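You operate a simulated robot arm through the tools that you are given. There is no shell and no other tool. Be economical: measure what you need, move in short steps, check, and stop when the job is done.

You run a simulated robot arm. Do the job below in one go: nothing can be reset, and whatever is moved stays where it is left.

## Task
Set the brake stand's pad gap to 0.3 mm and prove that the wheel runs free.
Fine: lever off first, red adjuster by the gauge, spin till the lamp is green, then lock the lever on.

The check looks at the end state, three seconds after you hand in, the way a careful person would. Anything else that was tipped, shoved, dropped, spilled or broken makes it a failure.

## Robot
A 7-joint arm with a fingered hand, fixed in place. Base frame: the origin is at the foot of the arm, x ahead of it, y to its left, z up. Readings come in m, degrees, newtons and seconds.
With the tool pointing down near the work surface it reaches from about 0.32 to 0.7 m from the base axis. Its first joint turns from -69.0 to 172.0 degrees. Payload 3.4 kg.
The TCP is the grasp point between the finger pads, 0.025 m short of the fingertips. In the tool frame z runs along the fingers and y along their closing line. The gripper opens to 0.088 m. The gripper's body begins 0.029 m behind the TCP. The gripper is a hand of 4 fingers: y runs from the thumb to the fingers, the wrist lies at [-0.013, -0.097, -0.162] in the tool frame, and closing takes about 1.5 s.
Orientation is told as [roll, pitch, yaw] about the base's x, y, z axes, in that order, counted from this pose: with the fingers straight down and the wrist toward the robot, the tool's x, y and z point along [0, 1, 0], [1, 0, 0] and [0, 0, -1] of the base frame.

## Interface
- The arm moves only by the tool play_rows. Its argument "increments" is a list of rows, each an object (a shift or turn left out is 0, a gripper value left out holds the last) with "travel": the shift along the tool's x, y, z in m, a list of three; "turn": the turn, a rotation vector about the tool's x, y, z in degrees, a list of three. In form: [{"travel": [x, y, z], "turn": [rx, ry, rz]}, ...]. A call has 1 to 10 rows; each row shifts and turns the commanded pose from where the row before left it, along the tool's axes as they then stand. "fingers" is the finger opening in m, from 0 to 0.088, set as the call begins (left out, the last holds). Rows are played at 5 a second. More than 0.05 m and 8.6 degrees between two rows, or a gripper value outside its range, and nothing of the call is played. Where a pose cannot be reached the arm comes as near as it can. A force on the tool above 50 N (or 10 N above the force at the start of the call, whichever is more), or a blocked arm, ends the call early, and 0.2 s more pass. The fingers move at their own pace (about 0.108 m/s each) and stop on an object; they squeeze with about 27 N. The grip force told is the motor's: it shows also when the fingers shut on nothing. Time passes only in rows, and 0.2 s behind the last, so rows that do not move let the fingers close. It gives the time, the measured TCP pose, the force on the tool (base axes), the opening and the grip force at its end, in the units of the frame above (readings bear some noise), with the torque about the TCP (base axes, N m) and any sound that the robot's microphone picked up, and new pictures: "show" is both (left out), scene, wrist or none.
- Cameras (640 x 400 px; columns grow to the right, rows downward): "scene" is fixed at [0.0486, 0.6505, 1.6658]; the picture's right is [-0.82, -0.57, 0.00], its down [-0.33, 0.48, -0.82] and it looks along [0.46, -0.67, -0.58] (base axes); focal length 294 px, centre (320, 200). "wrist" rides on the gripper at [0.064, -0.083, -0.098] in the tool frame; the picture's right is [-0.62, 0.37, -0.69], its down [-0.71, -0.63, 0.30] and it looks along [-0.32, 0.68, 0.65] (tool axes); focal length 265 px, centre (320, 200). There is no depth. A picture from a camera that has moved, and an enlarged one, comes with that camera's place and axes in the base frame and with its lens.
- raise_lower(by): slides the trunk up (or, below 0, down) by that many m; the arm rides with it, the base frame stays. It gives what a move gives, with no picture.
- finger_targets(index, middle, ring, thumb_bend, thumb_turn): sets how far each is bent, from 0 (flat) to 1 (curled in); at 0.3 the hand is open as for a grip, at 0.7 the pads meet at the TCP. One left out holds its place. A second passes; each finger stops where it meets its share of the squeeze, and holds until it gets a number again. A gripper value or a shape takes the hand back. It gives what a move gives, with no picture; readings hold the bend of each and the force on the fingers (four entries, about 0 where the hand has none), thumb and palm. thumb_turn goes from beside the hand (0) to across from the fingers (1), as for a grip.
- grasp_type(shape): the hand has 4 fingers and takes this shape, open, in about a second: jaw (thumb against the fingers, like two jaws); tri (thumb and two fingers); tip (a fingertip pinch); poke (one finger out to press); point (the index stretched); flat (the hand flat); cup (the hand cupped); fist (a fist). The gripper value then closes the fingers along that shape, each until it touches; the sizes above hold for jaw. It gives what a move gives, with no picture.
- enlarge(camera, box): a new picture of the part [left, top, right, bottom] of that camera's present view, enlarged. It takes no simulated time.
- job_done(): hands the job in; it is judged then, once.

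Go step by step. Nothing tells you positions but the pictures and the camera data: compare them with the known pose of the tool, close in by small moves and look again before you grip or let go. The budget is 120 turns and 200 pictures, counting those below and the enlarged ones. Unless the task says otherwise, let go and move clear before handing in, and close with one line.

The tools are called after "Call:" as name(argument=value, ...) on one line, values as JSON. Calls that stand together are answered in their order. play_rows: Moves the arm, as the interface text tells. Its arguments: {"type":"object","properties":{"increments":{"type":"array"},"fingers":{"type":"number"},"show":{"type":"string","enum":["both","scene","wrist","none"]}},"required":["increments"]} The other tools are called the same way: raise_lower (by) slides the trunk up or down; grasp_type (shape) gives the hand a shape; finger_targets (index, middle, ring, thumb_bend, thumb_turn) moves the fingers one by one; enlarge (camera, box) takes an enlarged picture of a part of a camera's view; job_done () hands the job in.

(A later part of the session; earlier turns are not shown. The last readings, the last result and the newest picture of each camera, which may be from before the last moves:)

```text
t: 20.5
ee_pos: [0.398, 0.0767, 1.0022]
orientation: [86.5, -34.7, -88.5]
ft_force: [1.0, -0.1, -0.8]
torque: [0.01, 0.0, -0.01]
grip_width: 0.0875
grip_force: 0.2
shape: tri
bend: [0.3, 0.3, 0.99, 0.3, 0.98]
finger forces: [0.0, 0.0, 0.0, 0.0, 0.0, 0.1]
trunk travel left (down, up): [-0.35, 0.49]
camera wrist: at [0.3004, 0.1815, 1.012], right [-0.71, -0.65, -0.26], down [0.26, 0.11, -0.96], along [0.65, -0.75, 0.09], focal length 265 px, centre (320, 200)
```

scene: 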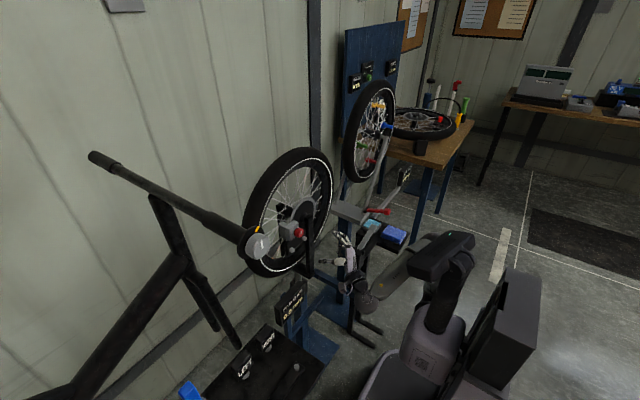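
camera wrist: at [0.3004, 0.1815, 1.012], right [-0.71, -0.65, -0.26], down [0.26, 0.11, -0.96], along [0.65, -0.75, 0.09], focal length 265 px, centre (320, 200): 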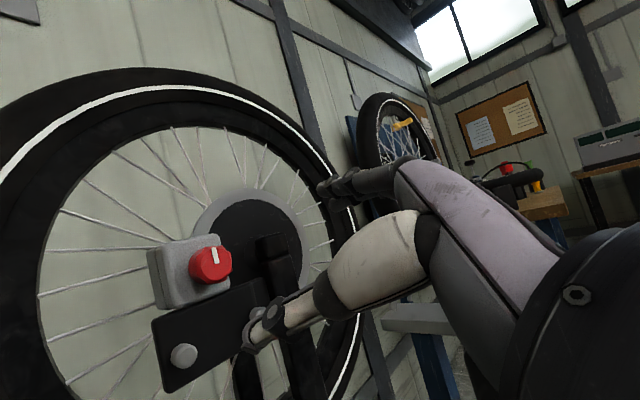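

Roll works and I have a good side view: knob at about (0.526, 0.078, 1.004). Approaching with a smaller opening.

Call:
play_rows(increments=[{"travel": [0, 0, 0.03]}, {"travel": [0, 0, 0.03]}, {"travel": [0, 0, 0.02]}, {}, {}], fingers=0.065, show="wrist")

Call:
enlarge(camera="scene", box=[250, 200, 350, 270])

Call:
enlarge(camera="wrist", box=[160, 140, 400, 290])

```text
t: 21.7
ee_pos: [0.4739, 0.0793, 1.0037]
orientation: [87.6, -36.0, -89.0]
ft_force: [0.5, 0.8, 1.1]
torque: [0.0, 0.0, 0.02]
grip_width: 0.0654
grip_force: 0.0
shape: tri
bend: [0.27, 0.36, 0.99, 0.55, 0.99]
finger forces: [0.0, 0.0, 0.0, 0.1, 0.0, 0.0]
trunk travel left (down, up): [-0.35, 0.49]
camera wrist: at [0.3761, 0.1846, 1.0086], right [-0.7, -0.66, -0.26], down [0.27, 0.09, -0.96], along [0.65, -0.75, 0.12], focal length 265 px, centre (320, 200)
```

wrist: 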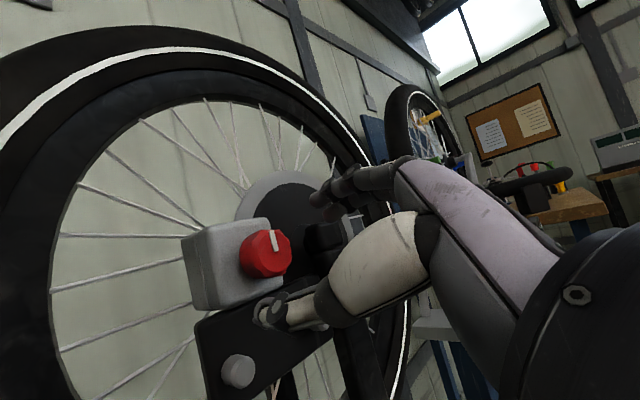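

```text
5.71 times, centred on (300, 235) of scene
camera zoom: at [0.0486, 0.6505, 1.6658], right [-0.82, -0.57, 0.0], down [-0.33, 0.48, -0.82], along [0.46, -0.67, -0.58], focal length 1677 px, centre (434, 0)
```

zoom: 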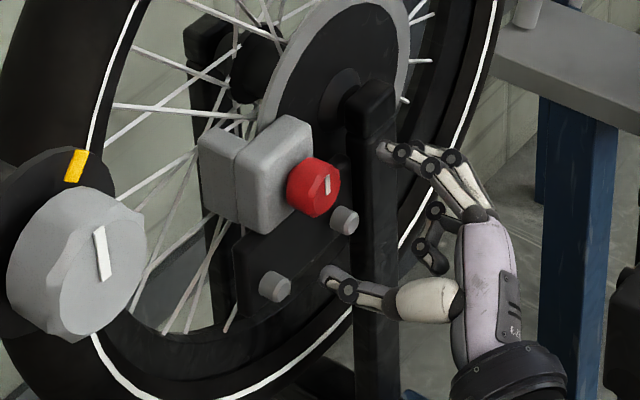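

```text
2.67 times, centred on (280, 215) of wrist
camera zoom: at [0.3761, 0.1846, 1.0086], right [-0.7, -0.66, -0.26], down [0.27, 0.09, -0.96], along [0.65, -0.75, 0.12], focal length 708 px, centre (427, 160)
```

zoom: 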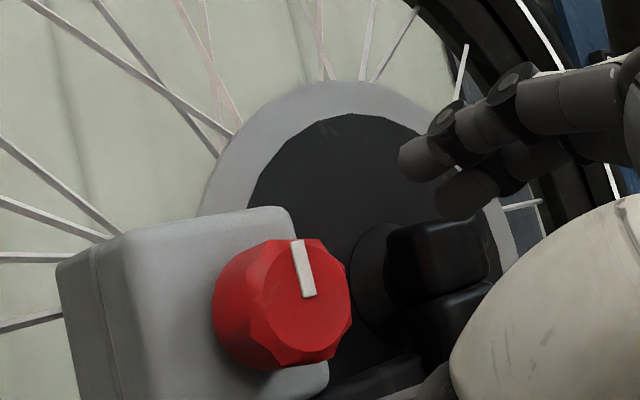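

Fingers straddle the knob's axis. Advancing another 3 cm.

Call:
play_rows(increments=[{"travel": [0, 0, 0.015]}, {"travel": [0, 0, 0.015]}], show="none")

Call:
enlarge(camera="scene", box=[265, 205, 335, 255])

Call:
enlarge(camera="wrist", box=[200, 140, 440, 290])

```text
t: 22.3
ee_pos: [0.5042, 0.0802, 1.0027]
orientation: [87.6, -35.9, -88.8]
ft_force: [0.2, -0.4, 0.0]
torque: [-0.01, 0.01, -0.02]
grip_width: 0.065
grip_force: 0.1
shape: tri
bend: [0.27, 0.36, 0.99, 0.55, 0.99]
finger forces: [0.0, 0.0, 0.1, 0.0, 0.0, 0.1]
trunk travel left (down, up): [-0.35, 0.49]
```

```text
8.00 times, centred on (300, 230) of scene
camera zoom: at [0.0486, 0.6505, 1.6658], right [-0.82, -0.57, 0.0], down [-0.33, 0.48, -0.82], along [0.46, -0.67, -0.58], focal length 2348 px, centre (480, -40)
```

zoom: 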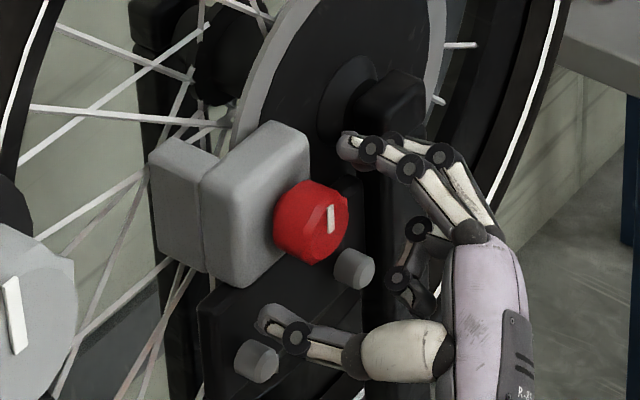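

```text
2.67 times, centred on (320, 215) of wrist
camera zoom: at [0.4074, 0.1861, 1.0086], right [-0.7, -0.66, -0.26], down [0.27, 0.09, -0.96], along [0.66, -0.75, 0.12], focal length 708 px, centre (320, 160)
```

zoom: 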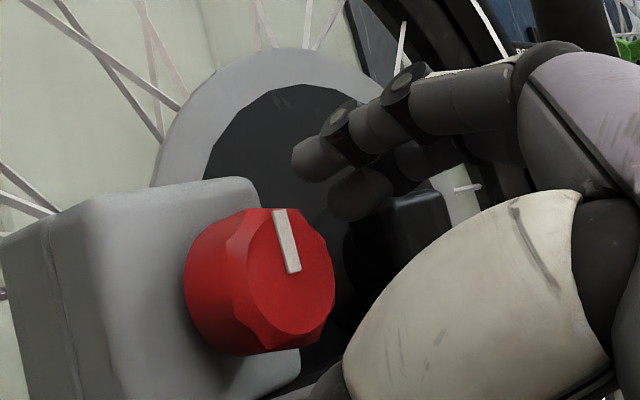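

Aligned well; closing on the knob.

Call:
play_rows(increments=[{}, {}, {}, {}, {}, {}, {}, {}], fingers=0.0, show="none")

Call:
enlarge(camera="scene", box=[265, 205, 335, 255])

Call:
enlarge(camera="wrist", box=[200, 140, 440, 290])

```text
t: 24.1
ee_pos: [0.5056, 0.0807, 1.002]
orientation: [87.6, -35.9, -88.9]
ft_force: [0.6, -1.3, -0.7]
torque: [-0.02, -0.01, -0.04]
grip_width: 0.0243
grip_force: 26.6
shape: tri
bend: [0.74, 0.53, 1.0, 0.75, 1.0]
finger forces: [12.0, 12.1, 0.1, 0.0, 23.2, 0.0]
trunk travel left (down, up): [-0.35, 0.49]
```

```text
8.00 times, centred on (300, 230) of scene
camera zoom: at [0.0486, 0.6505, 1.6658], right [-0.82, -0.57, 0.0], down [-0.33, 0.48, -0.82], along [0.46, -0.67, -0.58], focal length 2348 px, centre (480, -40)
```

zoom: 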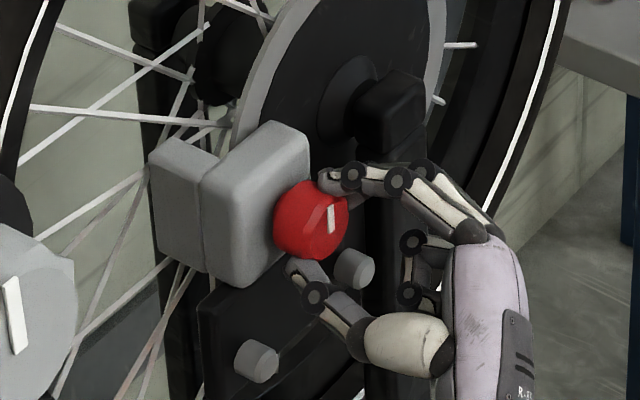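

```text
2.67 times, centred on (320, 215) of wrist
camera zoom: at [0.4075, 0.1858, 1.0084], right [-0.7, -0.66, -0.26], down [0.27, 0.09, -0.96], along [0.66, -0.75, 0.12], focal length 708 px, centre (320, 160)
```

zoom: 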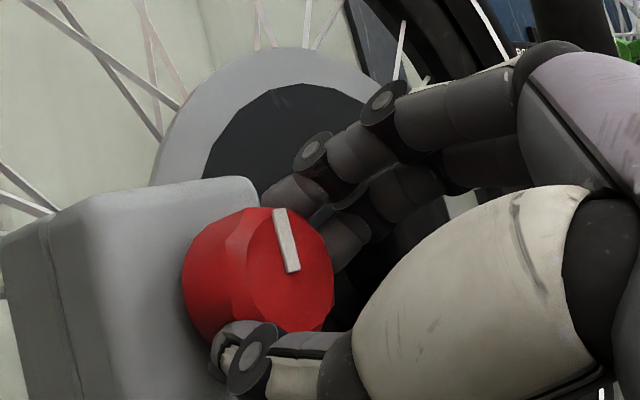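

Firm three-point grip. I'll turn 20° clockwise and check the gauge.

Call:
play_rows(increments=[{"turn": [0, 0, 5]}, {"turn": [0, 0, 5]}, {"turn": [0, 0, 5]}, {"turn": [0, 0, 5]}], show="none")

Call:
enlarge(camera="scene", box=[250, 210, 350, 320])

```text
t: 25.1
ee_pos: [0.5044, 0.0818, 1.0015]
orientation: [87.6, -16.7, -89.5]
ft_force: [5.0, -2.3, 6.0]
torque: [-0.05, -0.06, -0.06]
grip_width: 0.024
grip_force: 27.1
shape: tri
bend: [0.74, 0.53, 1.0, 0.75, 0.99]
finger forces: [15.3, 11.6, 0.0, 0.0, 23.5, 0.1]
trunk travel left (down, up): [-0.35, 0.49]
```

```text
3.64 times, centred on (300, 265) of scene
camera zoom: at [0.0486, 0.6505, 1.6658], right [-0.82, -0.57, 0.0], down [-0.33, 0.48, -0.82], along [0.46, -0.67, -0.58], focal length 1067 px, centre (393, -36)
```

zoom: 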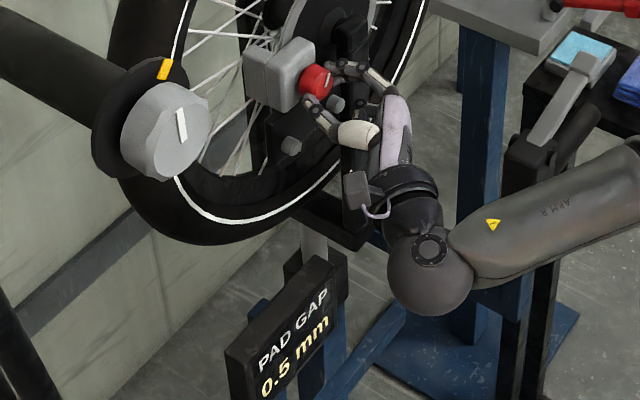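

Clockwise closes the gap: it now reads 0.5 mm. Continuing in small steps.

Call:
play_rows(increments=[{"turn": [0, 0, 5]}, {"turn": [0, 0, 5]}], show="none")

Call:
enlarge(camera="scene", box=[260, 215, 360, 315])

Call:
play_rows(increments=[{"turn": [0, 0, 5]}, {"turn": [0, 0, 5]}], show="none")

Call:
enlarge(camera="scene", box=[260, 215, 360, 315])

```text
t: 25.7
ee_pos: [0.504, 0.0814, 1.0009]
orientation: [88.0, -5.9, -90.0]
ft_force: [6.7, 5.8, 4.5]
torque: [-0.11, -0.11, 0.15]
grip_width: 0.0231
grip_force: 26.9
shape: tri
bend: [0.74, 0.54, 1.0, 0.75, 0.99]
finger forces: [12.5, 9.3, 0.0, 0.1, 27.2, 0.1]
trunk travel left (down, up): [-0.35, 0.49]
```

```text
4.00 times, centred on (310, 265) of scene
camera zoom: at [0.0486, 0.6505, 1.6658], right [-0.82, -0.57, 0.0], down [-0.33, 0.48, -0.82], along [0.46, -0.67, -0.58], focal length 1174 px, centre (360, -60)
```

zoom: 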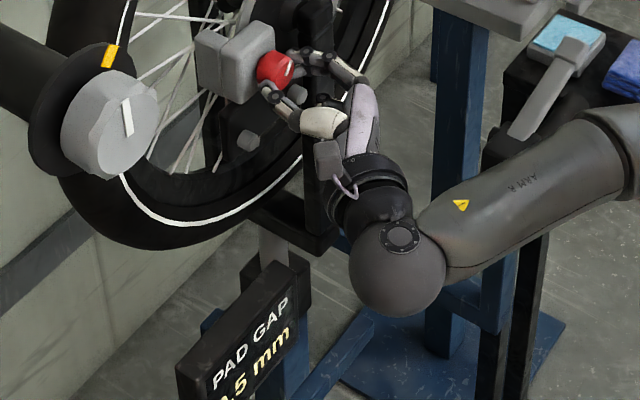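

```text
t: 26.3
ee_pos: [0.5032, 0.0809, 1.001]
orientation: [88.1, 4.0, -90.3]
ft_force: [9.8, 8.7, 8.2]
torque: [-0.03, -0.12, 0.19]
grip_width: 0.0227
grip_force: 27.3
shape: tri
bend: [0.74, 0.56, 1.0, 0.75, 0.98]
finger forces: [11.6, 8.0, 0.1, 0.1, 28.1, 0.0]
trunk travel left (down, up): [-0.35, 0.49]
```

```text
4.00 times, centred on (310, 265) of scene
camera zoom: at [0.0486, 0.6505, 1.6658], right [-0.82, -0.57, 0.0], down [-0.33, 0.48, -0.82], along [0.46, -0.67, -0.58], focal length 1174 px, centre (360, -60)
```

zoom: 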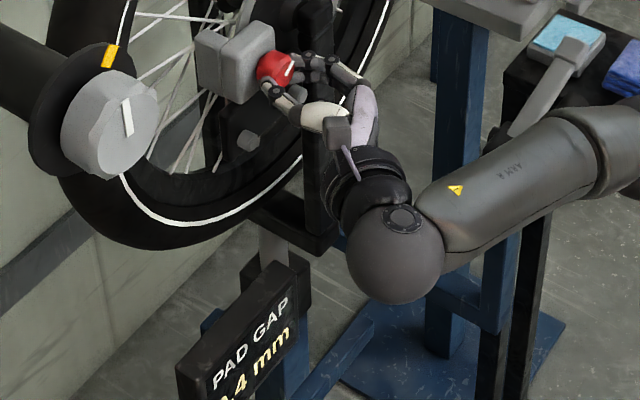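

Gauge 0.4 mm at about 40°. Continuing in 5–10° steps to find the 0.4→0.3 switch.

Call:
play_rows(increments=[{"turn": [0, 0, 5]}, {"turn": [0, 0, 5]}], show="none")

Call:
enlarge(camera="scene", box=[250, 215, 350, 325])

Call:
play_rows(increments=[{"turn": [0, 0, 5]}], show="none")

Call:
enlarge(camera="scene", box=[250, 215, 350, 325])

Call:
enlarge(camera="wrist", box=[160, 120, 480, 320])

```text
t: 26.9
ee_pos: [0.5077, 0.0824, 1.0115]
orientation: [88.0, 14.2, -90.9]
ft_force: [-22.6, -3.9, -12.7]
torque: [0.04, 0.33, -0.35]
grip_width: 0.0251
grip_force: 26.8
shape: tri
bend: [0.75, 0.49, 1.0, 0.75, 1.0]
finger forces: [11.5, 18.9, 0.0, 0.0, 26.5, 0.0]
out of reach, approached as far as the arm can: row 1, 2
trunk travel left (down, up): [-0.35, 0.49]
```

```text
3.64 times, centred on (300, 270) of scene
camera zoom: at [0.0486, 0.6505, 1.6658], right [-0.82, -0.57, 0.0], down [-0.33, 0.48, -0.82], along [0.46, -0.67, -0.58], focal length 1067 px, centre (393, -54)
```

zoom: 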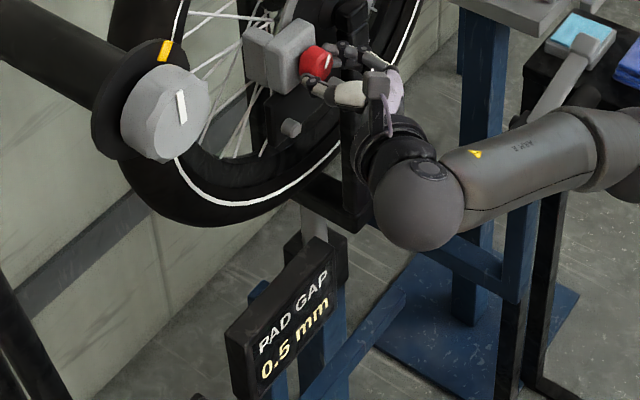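

```text
t: 27.3
ee_pos: [0.5106, 0.0834, 1.0163]
orientation: [88.1, 19.2, -91.1]
ft_force: [-27.9, -7.3, -14.7]
torque: [0.09, 0.61, -0.47]
grip_width: 0.0253
grip_force: 27.2
shape: tri
bend: [0.75, 0.46, 1.0, 0.76, 1.0]
finger forces: [10.1, 20.7, 0.0, 0.1, 23.2, 0.0]
out of reach, approached as far as the arm can: row 1
trunk travel left (down, up): [-0.35, 0.49]
```

```text
3.64 times, centred on (300, 270) of scene
camera zoom: at [0.0486, 0.6505, 1.6658], right [-0.82, -0.57, 0.0], down [-0.33, 0.48, -0.82], along [0.46, -0.67, -0.58], focal length 1067 px, centre (393, -54)
```

zoom: 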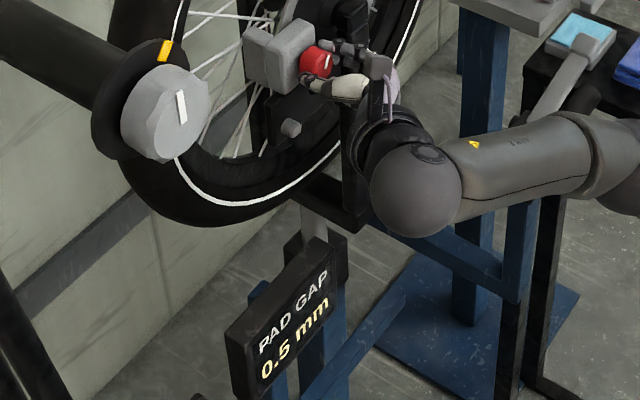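

```text
2.00 times, centred on (320, 220) of wrist
camera zoom: at [0.4165, 0.1412, 1.1066], right [-0.72, -0.14, -0.68], down [0.3, 0.83, -0.48], along [0.63, -0.54, -0.55], focal length 531 px, centre (320, 160)
```

zoom: 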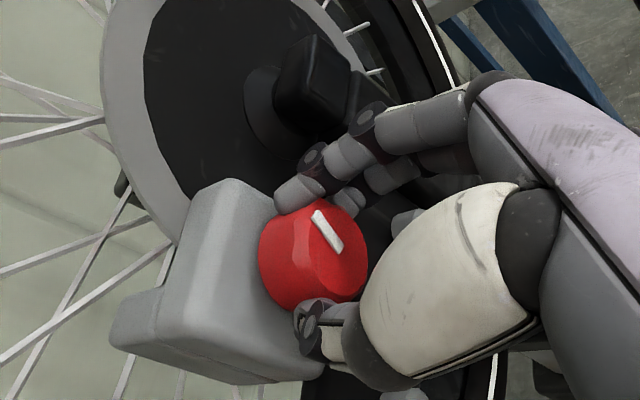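

The roll ran out of reach there and the knob slipped back a bit to 0.5. I'll release, back off, rewind the roll and regrip.

Call:
play_rows(increments=[{"turn": [0, 0, -5]}, {"turn": [0, 0, -5]}, {}, {}, {}], fingers=0.065, show="none")

Call:
play_rows(increments=[{"travel": [0, 0, -0.02]}, {"travel": [0, 0, -0.03]}, {"turn": [0, 0, -8]}, {"turn": [0, 0, -8]}, {"turn": [0, 0, -8]}, {"turn": [0, 0, -8]}, {"turn": [0, 0, -8]}, {"turn": [0, 0, -8]}, {"turn": [0, 0, -8]}, {"turn": [0, 0, -5]}], show="wrist")

Call:
enlarge(camera="scene", box=[250, 215, 350, 325])

```text
t: 28.5
ee_pos: [0.5148, 0.0851, 1.0147]
orientation: [88.0, 9.2, -90.7]
ft_force: [0.5, -1.3, 0.2]
torque: [-0.02, 0.01, -0.01]
grip_width: 0.0646
grip_force: 0.0
shape: tri
bend: [0.27, 0.36, 0.99, 0.55, 0.99]
finger forces: [0.0, 0.1, 0.0, 0.0, 0.0, 0.0]
trunk travel left (down, up): [-0.35, 0.49]
```

```text
t: 30.7
ee_pos: [0.4758, 0.0905, 1.0274]
orientation: [86.9, -51.9, -87.7]
ft_force: [0.5, -0.5, -1.1]
torque: [0.03, 0.0, -0.01]
grip_width: 0.0649
grip_force: 0.1
shape: tri
bend: [0.27, 0.36, 0.99, 0.55, 0.99]
finger forces: [0.0, 0.1, 0.0, 0.0, 0.0, 0.1]
out of reach, approached as far as the arm can: row 2
trunk travel left (down, up): [-0.35, 0.49]
camera wrist: at [0.3769, 0.1924, 1.0034], right [-0.7, -0.71, -0.07], down [0.27, -0.18, -0.95], along [0.66, -0.68, 0.32], focal length 265 px, centre (320, 200)
```

wrist: 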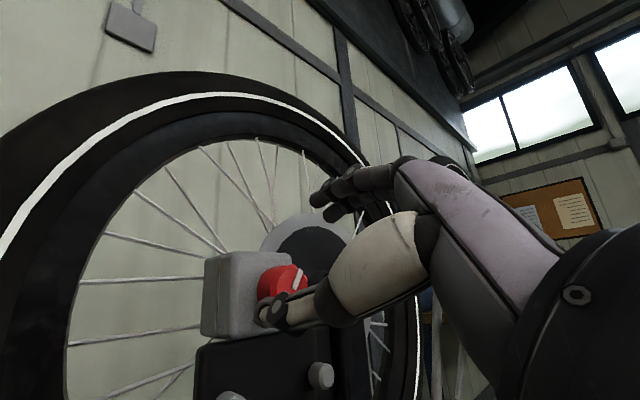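

```text
3.64 times, centred on (300, 270) of scene
camera zoom: at [0.0486, 0.6505, 1.6658], right [-0.82, -0.57, 0.0], down [-0.33, 0.48, -0.82], along [0.46, -0.67, -0.58], focal length 1067 px, centre (393, -54)
```

zoom: 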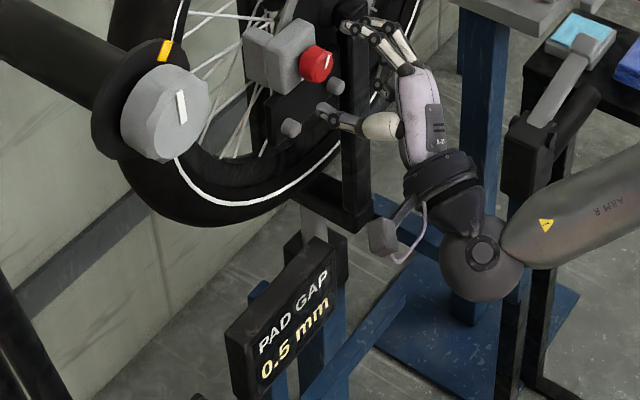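

Correcting the lateral offset, then re-approaching.

Call:
play_rows(increments=[{"travel": [-0.0232, -0.0125, 0]}, {}], show="none")

Call:
enlarge(camera="wrist", box=[200, 160, 440, 310])

Call:
enlarge(camera="scene", box=[265, 205, 335, 255])

```text
t: 31.3
ee_pos: [0.473, 0.0804, 1.0029]
orientation: [86.9, -51.9, -87.8]
ft_force: [-0.2, -0.7, 0.6]
torque: [0.0, -0.01, -0.04]
grip_width: 0.0647
grip_force: 0.0
shape: tri
bend: [0.27, 0.36, 0.99, 0.55, 0.99]
finger forces: [0.0, 0.1, 0.0, 0.1, 0.0, 0.0]
trunk travel left (down, up): [-0.35, 0.49]
```

```text
2.67 times, centred on (320, 235) of wrist
camera zoom: at [0.3751, 0.1823, 0.9787], right [-0.7, -0.71, -0.07], down [0.27, -0.18, -0.95], along [0.66, -0.68, 0.32], focal length 708 px, centre (320, 107)
```

zoom: 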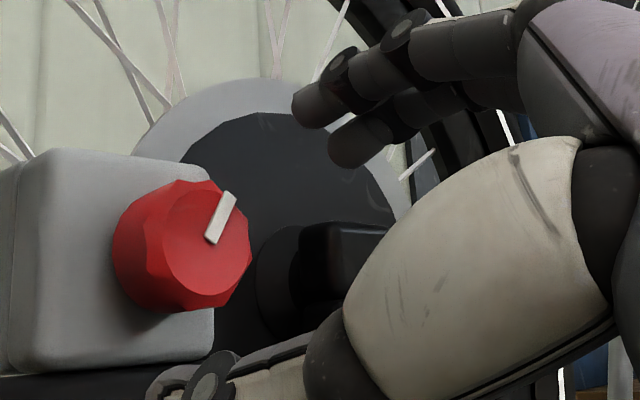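

```text
8.00 times, centred on (300, 230) of scene
camera zoom: at [0.0486, 0.6505, 1.6658], right [-0.82, -0.57, 0.0], down [-0.33, 0.48, -0.82], along [0.46, -0.67, -0.58], focal length 2348 px, centre (480, -40)
```

zoom: 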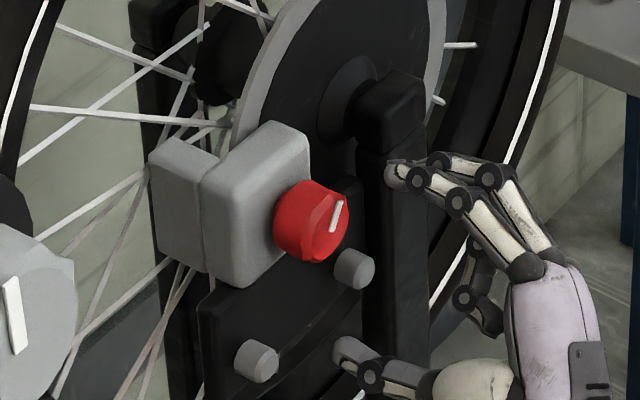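

Narrowing the opening a little so the thumb clears the lower stud, then advancing 3.2 cm.

Call:
play_rows(increments=[{}, {}, {"travel": [0, 0, 0.011]}, {"travel": [0, 0, 0.011]}, {"travel": [0, 0, 0.011]}], fingers=0.053, show="none")

Call:
enlarge(camera="scene", box=[265, 205, 335, 255])

```text
t: 32.5
ee_pos: [0.5066, 0.0809, 1.0007]
orientation: [86.9, -51.9, -87.8]
ft_force: [-0.5, 0.5, -0.7]
torque: [0.02, 0.0, -0.02]
grip_width: 0.0534
grip_force: 0.1
shape: tri
bend: [0.73, 0.4, 0.99, 0.64, 1.0]
finger forces: [0.0, 0.1, 0.1, 0.0, 0.0, 0.0]
trunk travel left (down, up): [-0.35, 0.49]
```

```text
8.00 times, centred on (300, 230) of scene
camera zoom: at [0.0486, 0.6505, 1.6658], right [-0.82, -0.57, 0.0], down [-0.33, 0.48, -0.82], along [0.46, -0.67, -0.58], focal length 2348 px, centre (480, -40)
```

zoom: 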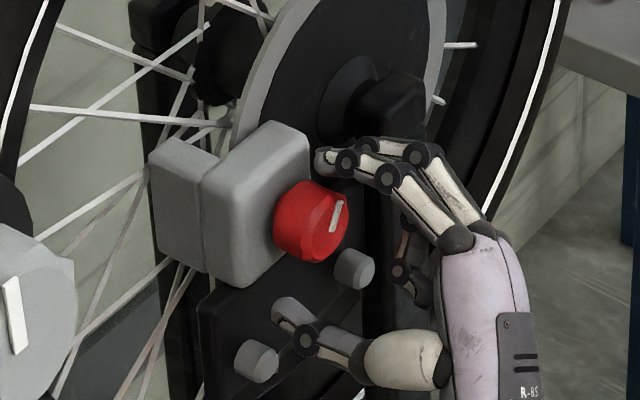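

Call:
play_rows(increments=[{}, {}, {}, {}, {}, {}, {}, {}], fingers=0.0, show="none")

Call:
play_rows(increments=[{"turn": [0, 0, 5]}, {"turn": [0, 0, 5]}, {"turn": [0, 0, 5]}, {"turn": [0, 0, 5]}], show="none")

Call:
enlarge(camera="scene", box=[250, 215, 350, 325])

Call:
enlarge(camera="scene", box=[280, 215, 320, 245])

```text
t: 34.3
ee_pos: [0.5078, 0.0807, 0.9995]
orientation: [86.8, -51.8, -87.7]
ft_force: [0.3, -0.2, -1.4]
torque: [-0.02, -0.04, -0.08]
grip_width: 0.0243
grip_force: 26.7
shape: tri
bend: [0.74, 0.5, 1.0, 0.74, 1.0]
finger forces: [12.2, 11.6, 0.1, 0.1, 24.0, 0.0]
trunk travel left (down, up): [-0.35, 0.49]
```

```text
t: 35.3
ee_pos: [0.5086, 0.0812, 1.001]
orientation: [87.8, -31.9, -88.8]
ft_force: [-2.2, 5.3, -3.5]
torque: [-0.02, 0.0, 0.09]
grip_width: 0.0236
grip_force: 26.8
shape: tri
bend: [0.74, 0.51, 1.0, 0.74, 1.0]
finger forces: [11.6, 10.9, 0.1, 0.0, 29.2, 0.0]
trunk travel left (down, up): [-0.35, 0.49]
```

```text
3.64 times, centred on (300, 270) of scene
camera zoom: at [0.0486, 0.6505, 1.6658], right [-0.82, -0.57, 0.0], down [-0.33, 0.48, -0.82], along [0.46, -0.67, -0.58], focal length 1067 px, centre (393, -54)
```

zoom: 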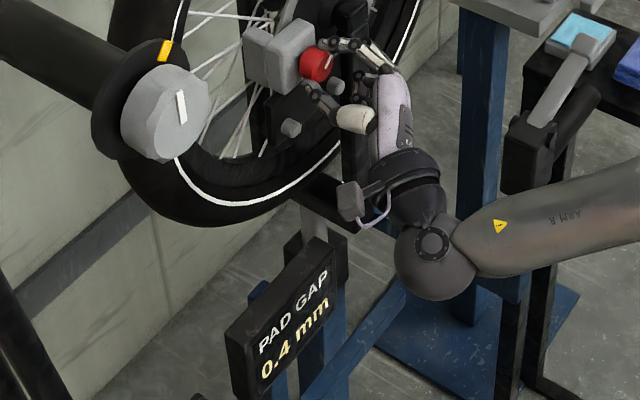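

```text
13.33 times, centred on (300, 230) of scene
camera zoom: at [0.0486, 0.6505, 1.6658], right [-0.82, -0.57, 0.0], down [-0.33, 0.48, -0.82], along [0.46, -0.67, -0.58], focal length 3913 px, centre (587, -200)
```

zoom: 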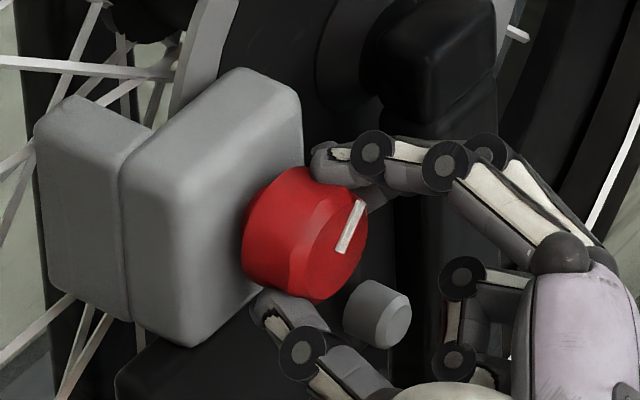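

Gauge 0.4 mm again. Continuing in small steps, watching the gauge.

Call:
play_rows(increments=[{"turn": [0, 0, 5]}, {"turn": [0, 0, 5]}], show="none")

Call:
enlarge(camera="scene", box=[250, 215, 350, 325])

Call:
play_rows(increments=[{"turn": [0, 0, 5]}], show="none")

Call:
enlarge(camera="scene", box=[250, 215, 350, 325])

Call:
play_rows(increments=[{"turn": [0, 0, 5]}], show="none")

Call:
enlarge(camera="scene", box=[250, 215, 350, 325])

```text
t: 35.9
ee_pos: [0.5068, 0.0822, 1.0021]
orientation: [88.0, -21.9, -89.4]
ft_force: [-3.9, 7.9, 0.0]
torque: [-0.01, 0.02, 0.18]
grip_width: 0.0233
grip_force: 26.6
shape: tri
bend: [0.74, 0.51, 1.0, 0.74, 1.0]
finger forces: [12.0, 10.1, 0.0, 0.0, 29.8, 0.0]
trunk travel left (down, up): [-0.35, 0.49]
```

```text
3.64 times, centred on (300, 270) of scene
camera zoom: at [0.0486, 0.6505, 1.6658], right [-0.82, -0.57, 0.0], down [-0.33, 0.48, -0.82], along [0.46, -0.67, -0.58], focal length 1067 px, centre (393, -54)
```

zoom: 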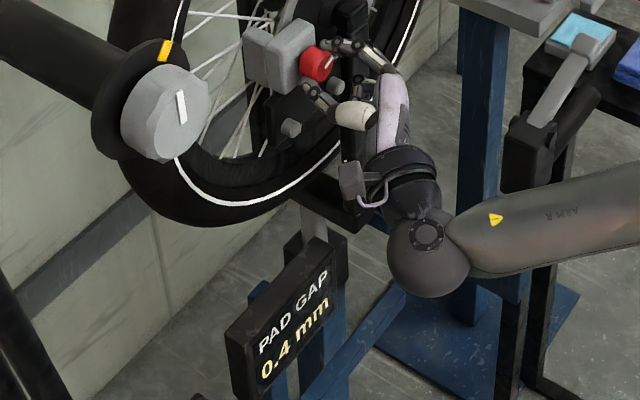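

```text
t: 36.3
ee_pos: [0.508, 0.081, 1.0051]
orientation: [87.8, -16.5, -89.6]
ft_force: [-7.8, 10.0, -9.9]
torque: [0.08, 0.24, 0.33]
grip_width: 0.023
grip_force: 27.3
shape: tri
bend: [0.75, 0.52, 1.0, 0.73, 1.0]
finger forces: [9.5, 10.6, 0.1, 0.0, 32.0, 0.1]
trunk travel left (down, up): [-0.35, 0.49]
```

```text
3.64 times, centred on (300, 270) of scene
camera zoom: at [0.0486, 0.6505, 1.6658], right [-0.82, -0.57, 0.0], down [-0.33, 0.48, -0.82], along [0.46, -0.67, -0.58], focal length 1067 px, centre (393, -54)
```

zoom: 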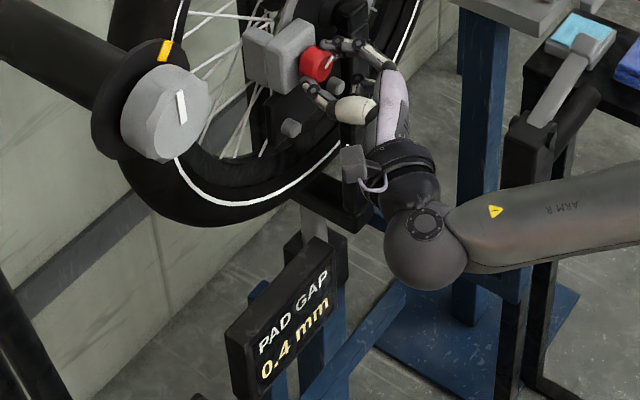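

```text
t: 36.7
ee_pos: [0.5096, 0.0788, 1.0137]
orientation: [87.4, -10.6, -89.5]
ft_force: [-2.7, 10.6, -22.6]
torque: [0.15, 0.32, 0.12]
grip_width: 0.0196
grip_force: 27.2
shape: tri
bend: [0.76, 0.53, 1.0, 0.7, 1.0]
finger forces: [3.8, 9.6, 0.0, 0.0, 34.6, 0.0]
out of reach, approached as far as the arm can: row 1
trunk travel left (down, up): [-0.35, 0.49]
```

```text
3.64 times, centred on (300, 270) of scene
camera zoom: at [0.0486, 0.6505, 1.6658], right [-0.82, -0.57, 0.0], down [-0.33, 0.48, -0.82], along [0.46, -0.67, -0.58], focal length 1067 px, centre (393, -54)
```

zoom: 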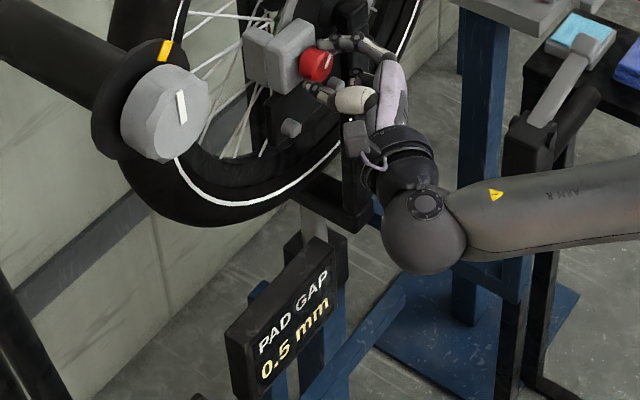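

The reach limit came in earlier this time and backed the knob off again. I'll release and regrip starting from a lower roll, staying away from the limit.

Call:
play_rows(increments=[{"turn": [0, 0, -5]}, {"turn": [0, 0, -5]}, {}, {}, {}], fingers=0.06, show="none")

Call:
play_rows(increments=[{"travel": [0, 0, -0.02]}, {"travel": [0, 0, -0.03]}, {"turn": [0, 0, -8]}, {"turn": [0, 0, -8]}, {"turn": [0, 0, -8]}, {"turn": [0, 0, -8]}, {"turn": [0, 0, -8]}, {"turn": [0, 0, -8]}, {}], show="wrist")

Call:
enlarge(camera="scene", box=[250, 215, 350, 325])

```text
t: 37.9
ee_pos: [0.5091, 0.0815, 1.0115]
orientation: [87.9, -22.1, -89.4]
ft_force: [-0.8, -0.2, -0.5]
torque: [0.01, 0.03, 0.0]
grip_width: 0.0594
grip_force: 0.0
shape: tri
bend: [0.73, 0.38, 0.99, 0.6, 1.0]
finger forces: [0.0, 0.0, 0.0, 0.0, 0.1, 0.0]
trunk travel left (down, up): [-0.35, 0.49]
```

```text
t: 39.9
ee_pos: [0.4566, 0.0838, 1.0114]
orientation: [84.4, -70.3, -84.7]
ft_force: [0.1, 0.1, 0.7]
torque: [0.02, 0.02, 0.0]
grip_width: 0.0595
grip_force: 0.2
shape: tri
bend: [0.73, 0.38, 0.99, 0.6, 1.0]
finger forces: [0.1, 0.0, 0.0, 0.0, 0.0, 0.0]
trunk travel left (down, up): [-0.35, 0.49]
camera wrist: at [0.3581, 0.1722, 0.9568], right [-0.69, -0.71, 0.16], down [0.27, -0.46, -0.84], along [0.67, -0.54, 0.51], focal length 265 px, centre (320, 200)
```

wrist: 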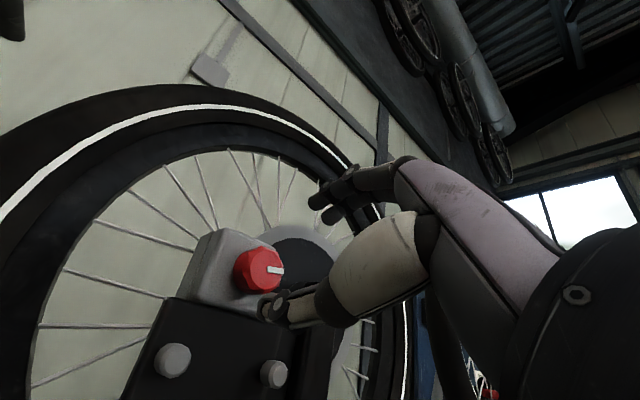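

```text
3.64 times, centred on (300, 270) of scene
camera zoom: at [0.0486, 0.6505, 1.6658], right [-0.82, -0.57, 0.0], down [-0.33, 0.48, -0.82], along [0.46, -0.67, -0.58], focal length 1067 px, centre (393, -54)
```

zoom: 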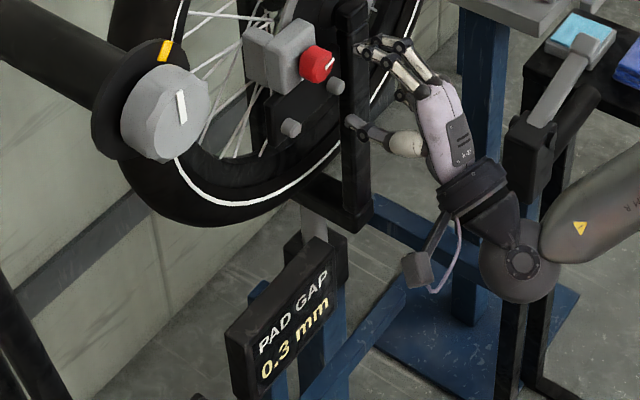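

The gauge now reads 0.3 mm with the hand off the knob. I'll check it is stable and look at the mark.

Call:
play_rows(increments=[{"travel": [0, 0, -0.02]}, {}, {}, {}, {}], show="none")

Call:
enlarge(camera="scene", box=[260, 265, 330, 325])

Call:
enlarge(camera="wrist", box=[180, 220, 340, 320])

Call:
enlarge(camera="scene", box=[280, 215, 320, 245])

```text
t: 41.1
ee_pos: [0.4361, 0.0821, 1.0113]
orientation: [84.4, -70.1, -84.9]
ft_force: [-0.5, 0.1, 0.3]
torque: [-0.01, -0.02, 0.01]
grip_width: 0.0597
grip_force: 0.0
shape: tri
bend: [0.73, 0.38, 0.99, 0.6, 1.0]
finger forces: [0.0, 0.0, 0.0, 0.0, 0.1, 0.0]
trunk travel left (down, up): [-0.35, 0.49]
```

```text
6.67 times, centred on (295, 295) of scene
camera zoom: at [0.0486, 0.6505, 1.6658], right [-0.82, -0.57, 0.0], down [-0.33, 0.48, -0.82], along [0.46, -0.67, -0.58], focal length 1957 px, centre (487, -433)
```

zoom: 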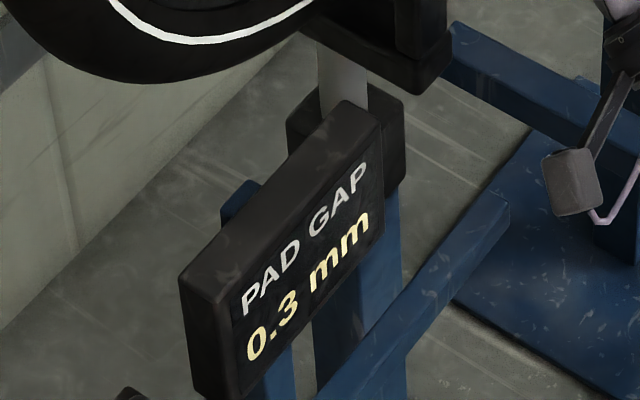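

```text
4.00 times, centred on (260, 270) of wrist
camera zoom: at [0.3375, 0.1717, 0.9574], right [-0.69, -0.71, 0.16], down [0.27, -0.46, -0.84], along [0.67, -0.54, 0.51], focal length 1062 px, centre (560, -80)
```

zoom: 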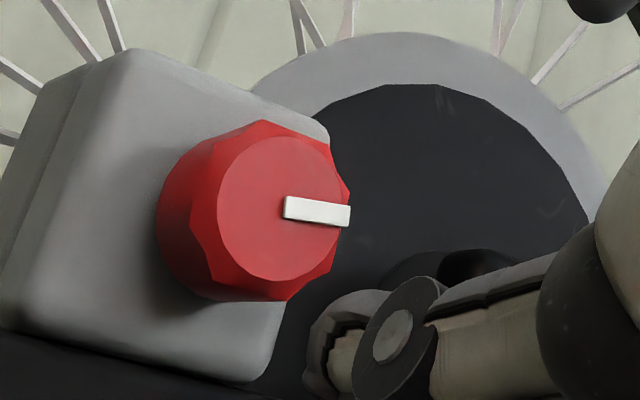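

```text
13.33 times, centred on (300, 230) of scene
camera zoom: at [0.0486, 0.6505, 1.6658], right [-0.82, -0.57, 0.0], down [-0.33, 0.48, -0.82], along [0.46, -0.67, -0.58], focal length 3913 px, centre (587, -200)
```

zoom: 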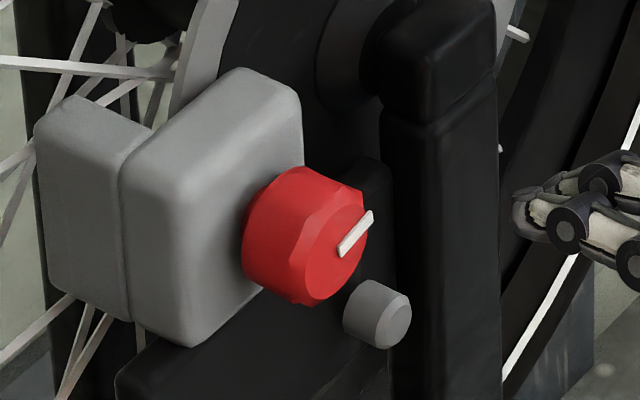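

Stable at 0.3 mm; the mark went from about 0° to about 75° clockwise, which fits roughly 0.004 mm/deg, so the setting is near centre. Next, I back away, point the hand down again and raise the trunk so I can spin the wheel from its top.

Call:
play_rows(increments=[{"travel": [0, 0, -0.03]}, {"travel": [0, 0, -0.03], "turn": [0, 0, -7]}, {"turn": [0, 0, -7]}, {"turn": [0, 0, -6]}, {"turn": [8, 0, 0]}, {"turn": [8, 0, 0]}, {"turn": [8, 0, 0]}, {"turn": [8, 0, 0]}, {"turn": [8, 0, 0]}, {"turn": [8, 0, 0]}], fingers=0.088, show="none")

Call:
play_rows(increments=[{"turn": [8, 0, 0]}, {"turn": [8, 0, 0]}, {"turn": [8, 0, 0]}, {"turn": [8, 0, 0]}, {"turn": [8, 0, 0]}], show="none")

Call:
raise_lower(by=0.4)

Call:
grasp_type(shape="jaw")

Call:
play_rows(increments=[{}])

```text
t: 43.3
ee_pos: [0.378, 0.0829, 1.0166]
orientation: [0.2, -39.9, -0.4]
ft_force: [0.3, 0.3, 0.2]
torque: [-0.03, -0.02, -0.01]
grip_width: 0.0878
grip_force: 0.1
shape: tri
bend: [0.3, 0.3, 0.99, 0.3, 0.98]
finger forces: [0.0, 0.0, 0.0, 0.0, 0.0, 0.0]
trunk travel left (down, up): [-0.35, 0.49]
```

```text
t: 44.5
ee_pos: [0.3757, 0.0857, 1.0173]
orientation: [-0.3, -0.4, 0.0]
ft_force: [0.0, 1.0, 0.2]
torque: [-0.02, -0.01, 0.0]
grip_width: 0.0879
grip_force: 0.0
shape: tri
bend: [0.3, 0.3, 0.99, 0.3, 0.98]
finger forces: [0.1, 0.0, 0.0, 0.1, 0.0, 0.1]
trunk travel left (down, up): [-0.35, 0.49]
```

```text
t: 48.3
ee_pos: [0.379, 0.0823, 1.415]
orientation: [0.2, -0.1, -0.2]
ft_force: [-0.1, -0.6, 0.1]
torque: [0.01, -0.02, 0.0]
grip_width: 0.088
grip_force: 0.1
shape: tri
bend: [0.3, 0.3, 0.99, 0.3, 0.98]
finger forces: [0.1, 0.1, 0.0, 0.0, 0.1, 0.0]
trunk travel left (down, up): [-0.75, 0.09]
```

```text
t: 49.2
ee_pos: [0.3795, 0.0808, 1.4145]
orientation: [0.1, 0.0, -0.3]
ft_force: [0.4, -0.8, 0.2]
torque: [0.03, -0.02, 0.0]
grip_width: 0.0876
grip_force: 0.1
shape: jaw
bend: [0.3, 0.3, 0.3, 0.3, 0.98]
finger forces: [0.0, 0.0, 0.0, 0.1, 0.1, 0.0]
trunk travel left (down, up): [-0.75, 0.09]
```

```text
t: 49.6
ee_pos: [0.3788, 0.0831, 1.4149]
orientation: [0.1, 0.0, -0.2]
ft_force: [0.4, 0.0, -0.8]
torque: [0.01, 0.0, -0.02]
grip_width: 0.0879
grip_force: 0.1
shape: jaw
bend: [0.3, 0.3, 0.3, 0.3, 0.98]
finger forces: [0.0, 0.0, 0.1, 0.0, 0.0, 0.0]
trunk travel left (down, up): [-0.75, 0.09]
camera wrist: at [0.296, 0.1464, 1.5131], right [0.36, -0.62, 0.69], down [-0.63, -0.71, -0.31], along [0.68, -0.33, -0.65], focal length 265 px, centre (320, 200)
```

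scene: 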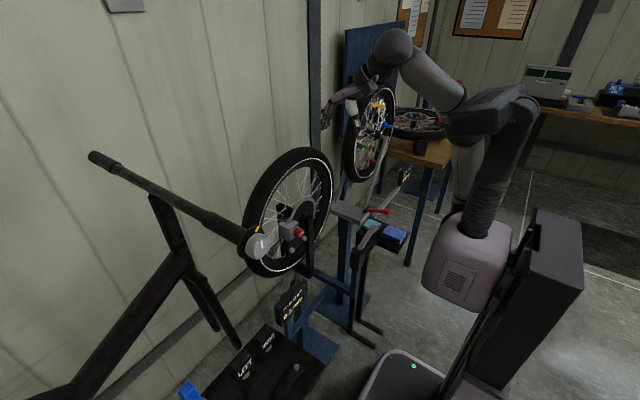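
wrist: 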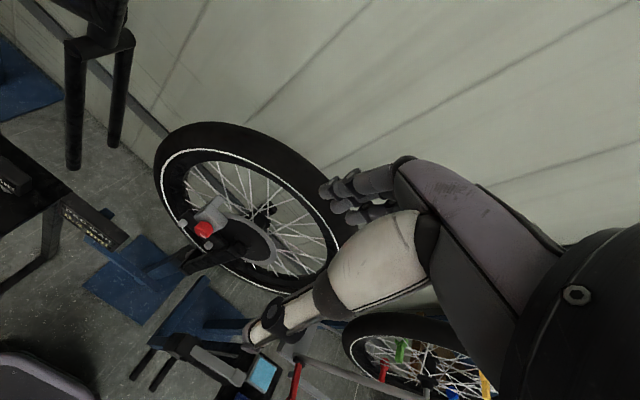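

The wheel fits centre (0.605, 0, 1.0) and radius about 0.265. I'll go above its top with the hand down.

Call:
play_rows(increments=[{"travel": [-0.02, 0.045, 0]}, {"travel": [-0.02, 0.045, 0]}, {"travel": [-0.02, 0.045, 0]}, {"travel": [-0.02, 0.045, 0]}, {"travel": [0, 0.02, 0]}])

Call:
enlarge(camera="scene", box=[260, 80, 380, 180])

```text
t: 50.8
ee_pos: [0.5258, 0.0036, 1.3875]
orientation: [0.0, 0.0, -0.3]
ft_force: [-0.5, -0.5, -0.6]
torque: [-0.03, 0.0, -0.01]
grip_width: 0.0879
grip_force: 0.1
shape: jaw
bend: [0.3, 0.3, 0.3, 0.3, 0.98]
finger forces: [0.0, 0.0, 0.0, 0.1, 0.0, 0.0]
out of reach, approached as far as the arm can: row 3, 4, 5
trunk travel left (down, up): [-0.75, 0.09]
camera wrist: at [0.4432, 0.0677, 1.4855], right [0.37, -0.62, 0.69], down [-0.63, -0.71, -0.3], along [0.68, -0.33, -0.65], focal length 265 px, centre (320, 200)
```

scene: 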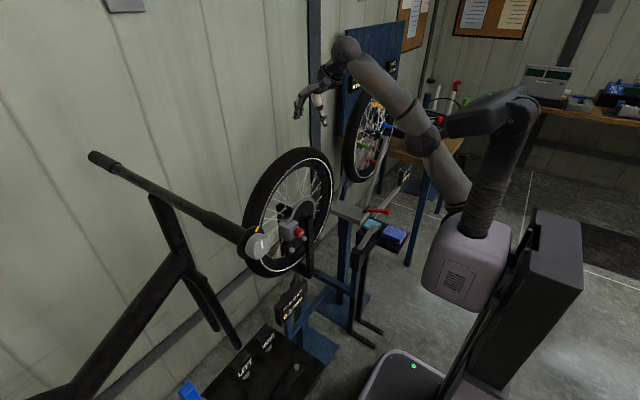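
wrist: 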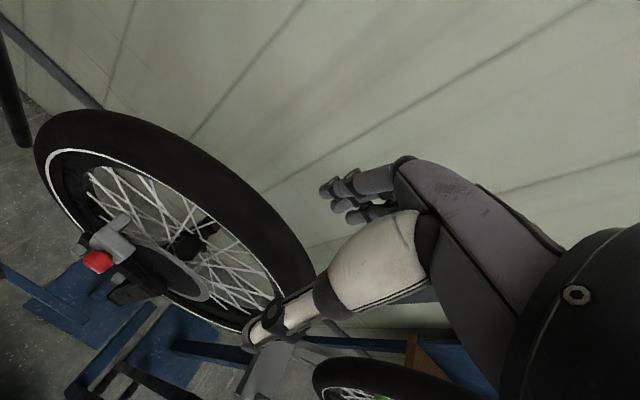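

```text
4.00 times, centred on (320, 130) of scene
camera zoom: at [0.0486, 0.6505, 1.6658], right [-0.82, -0.57, 0.0], down [-0.33, 0.48, -0.82], along [0.46, -0.67, -0.58], focal length 1174 px, centre (320, 480)
```

zoom: 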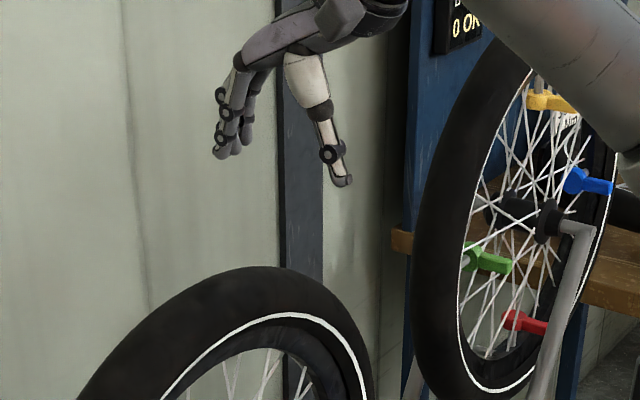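

It's at the reach limit at this height; lowering the hand toward the wheel top should allow more reach. I'll check.

Call:
play_rows(increments=[{"travel": [0, 0, 0.03]}, {"travel": [0, 0, 0.02]}, {}], show="none")

Call:
enlarge(camera="scene", box=[260, 80, 380, 180])

```text
t: 51.6
ee_pos: [0.5257, 0.0019, 1.3372]
orientation: [0.2, -0.1, -0.3]
ft_force: [0.0, 0.0, -1.1]
torque: [0.04, -0.01, -0.03]
grip_width: 0.088
grip_force: 0.1
shape: jaw
bend: [0.3, 0.3, 0.3, 0.3, 0.98]
finger forces: [0.1, 0.1, 0.1, 0.0, 0.1, 0.1]
trunk travel left (down, up): [-0.75, 0.09]
```

```text
4.00 times, centred on (320, 130) of scene
camera zoom: at [0.0486, 0.6505, 1.6658], right [-0.82, -0.57, 0.0], down [-0.33, 0.48, -0.82], along [0.46, -0.67, -0.58], focal length 1174 px, centre (320, 480)
```

zoom: 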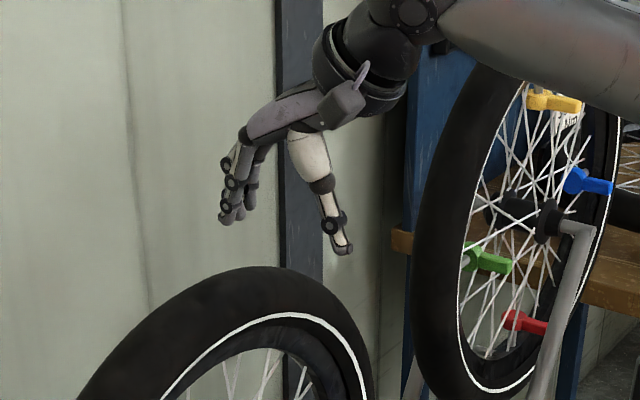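

Call:
play_rows(increments=[{"travel": [0, 0.04, 0]}, {"travel": [0, 0.04, 0]}], show="wrist")

Call:
enlarge(camera="scene", box=[260, 80, 380, 180])

```text
t: 52.2
ee_pos: [0.588, 0.0025, 1.3237]
orientation: [0.2, 0.0, -0.2]
ft_force: [-0.6, 0.1, -0.3]
torque: [-0.01, 0.01, -0.04]
grip_width: 0.0878
grip_force: 0.1
shape: jaw
bend: [0.3, 0.3, 0.3, 0.3, 0.98]
finger forces: [0.0, 0.1, 0.1, 0.1, 0.1, 0.0]
out of reach, approached as far as the arm can: row 2
trunk travel left (down, up): [-0.75, 0.09]
camera wrist: at [0.5052, 0.0673, 1.4227], right [0.37, -0.62, 0.69], down [-0.63, -0.71, -0.31], along [0.68, -0.33, -0.65], focal length 265 px, centre (320, 200)
```

wrist: 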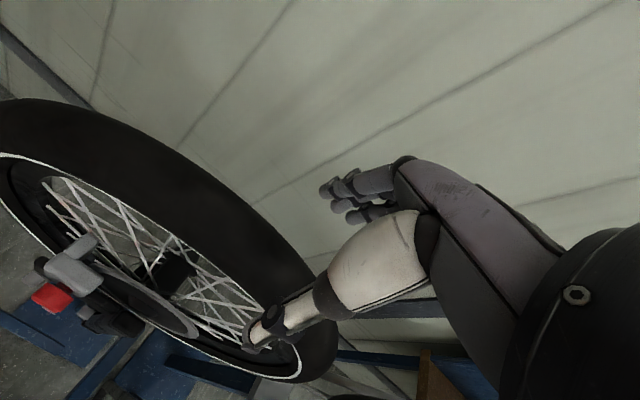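

```text
4.00 times, centred on (320, 130) of scene
camera zoom: at [0.0486, 0.6505, 1.6658], right [-0.82, -0.57, 0.0], down [-0.33, 0.48, -0.82], along [0.46, -0.67, -0.58], focal length 1174 px, centre (320, 480)
```

zoom: 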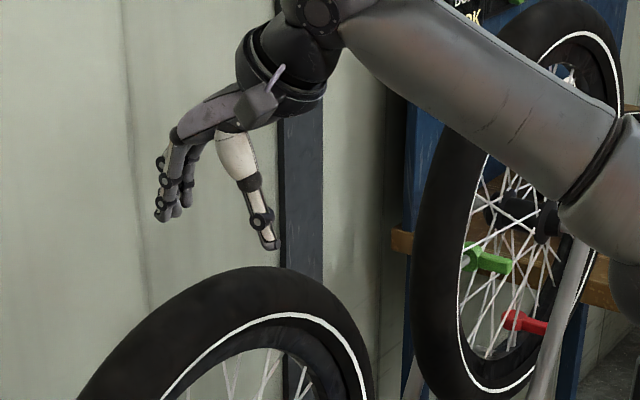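

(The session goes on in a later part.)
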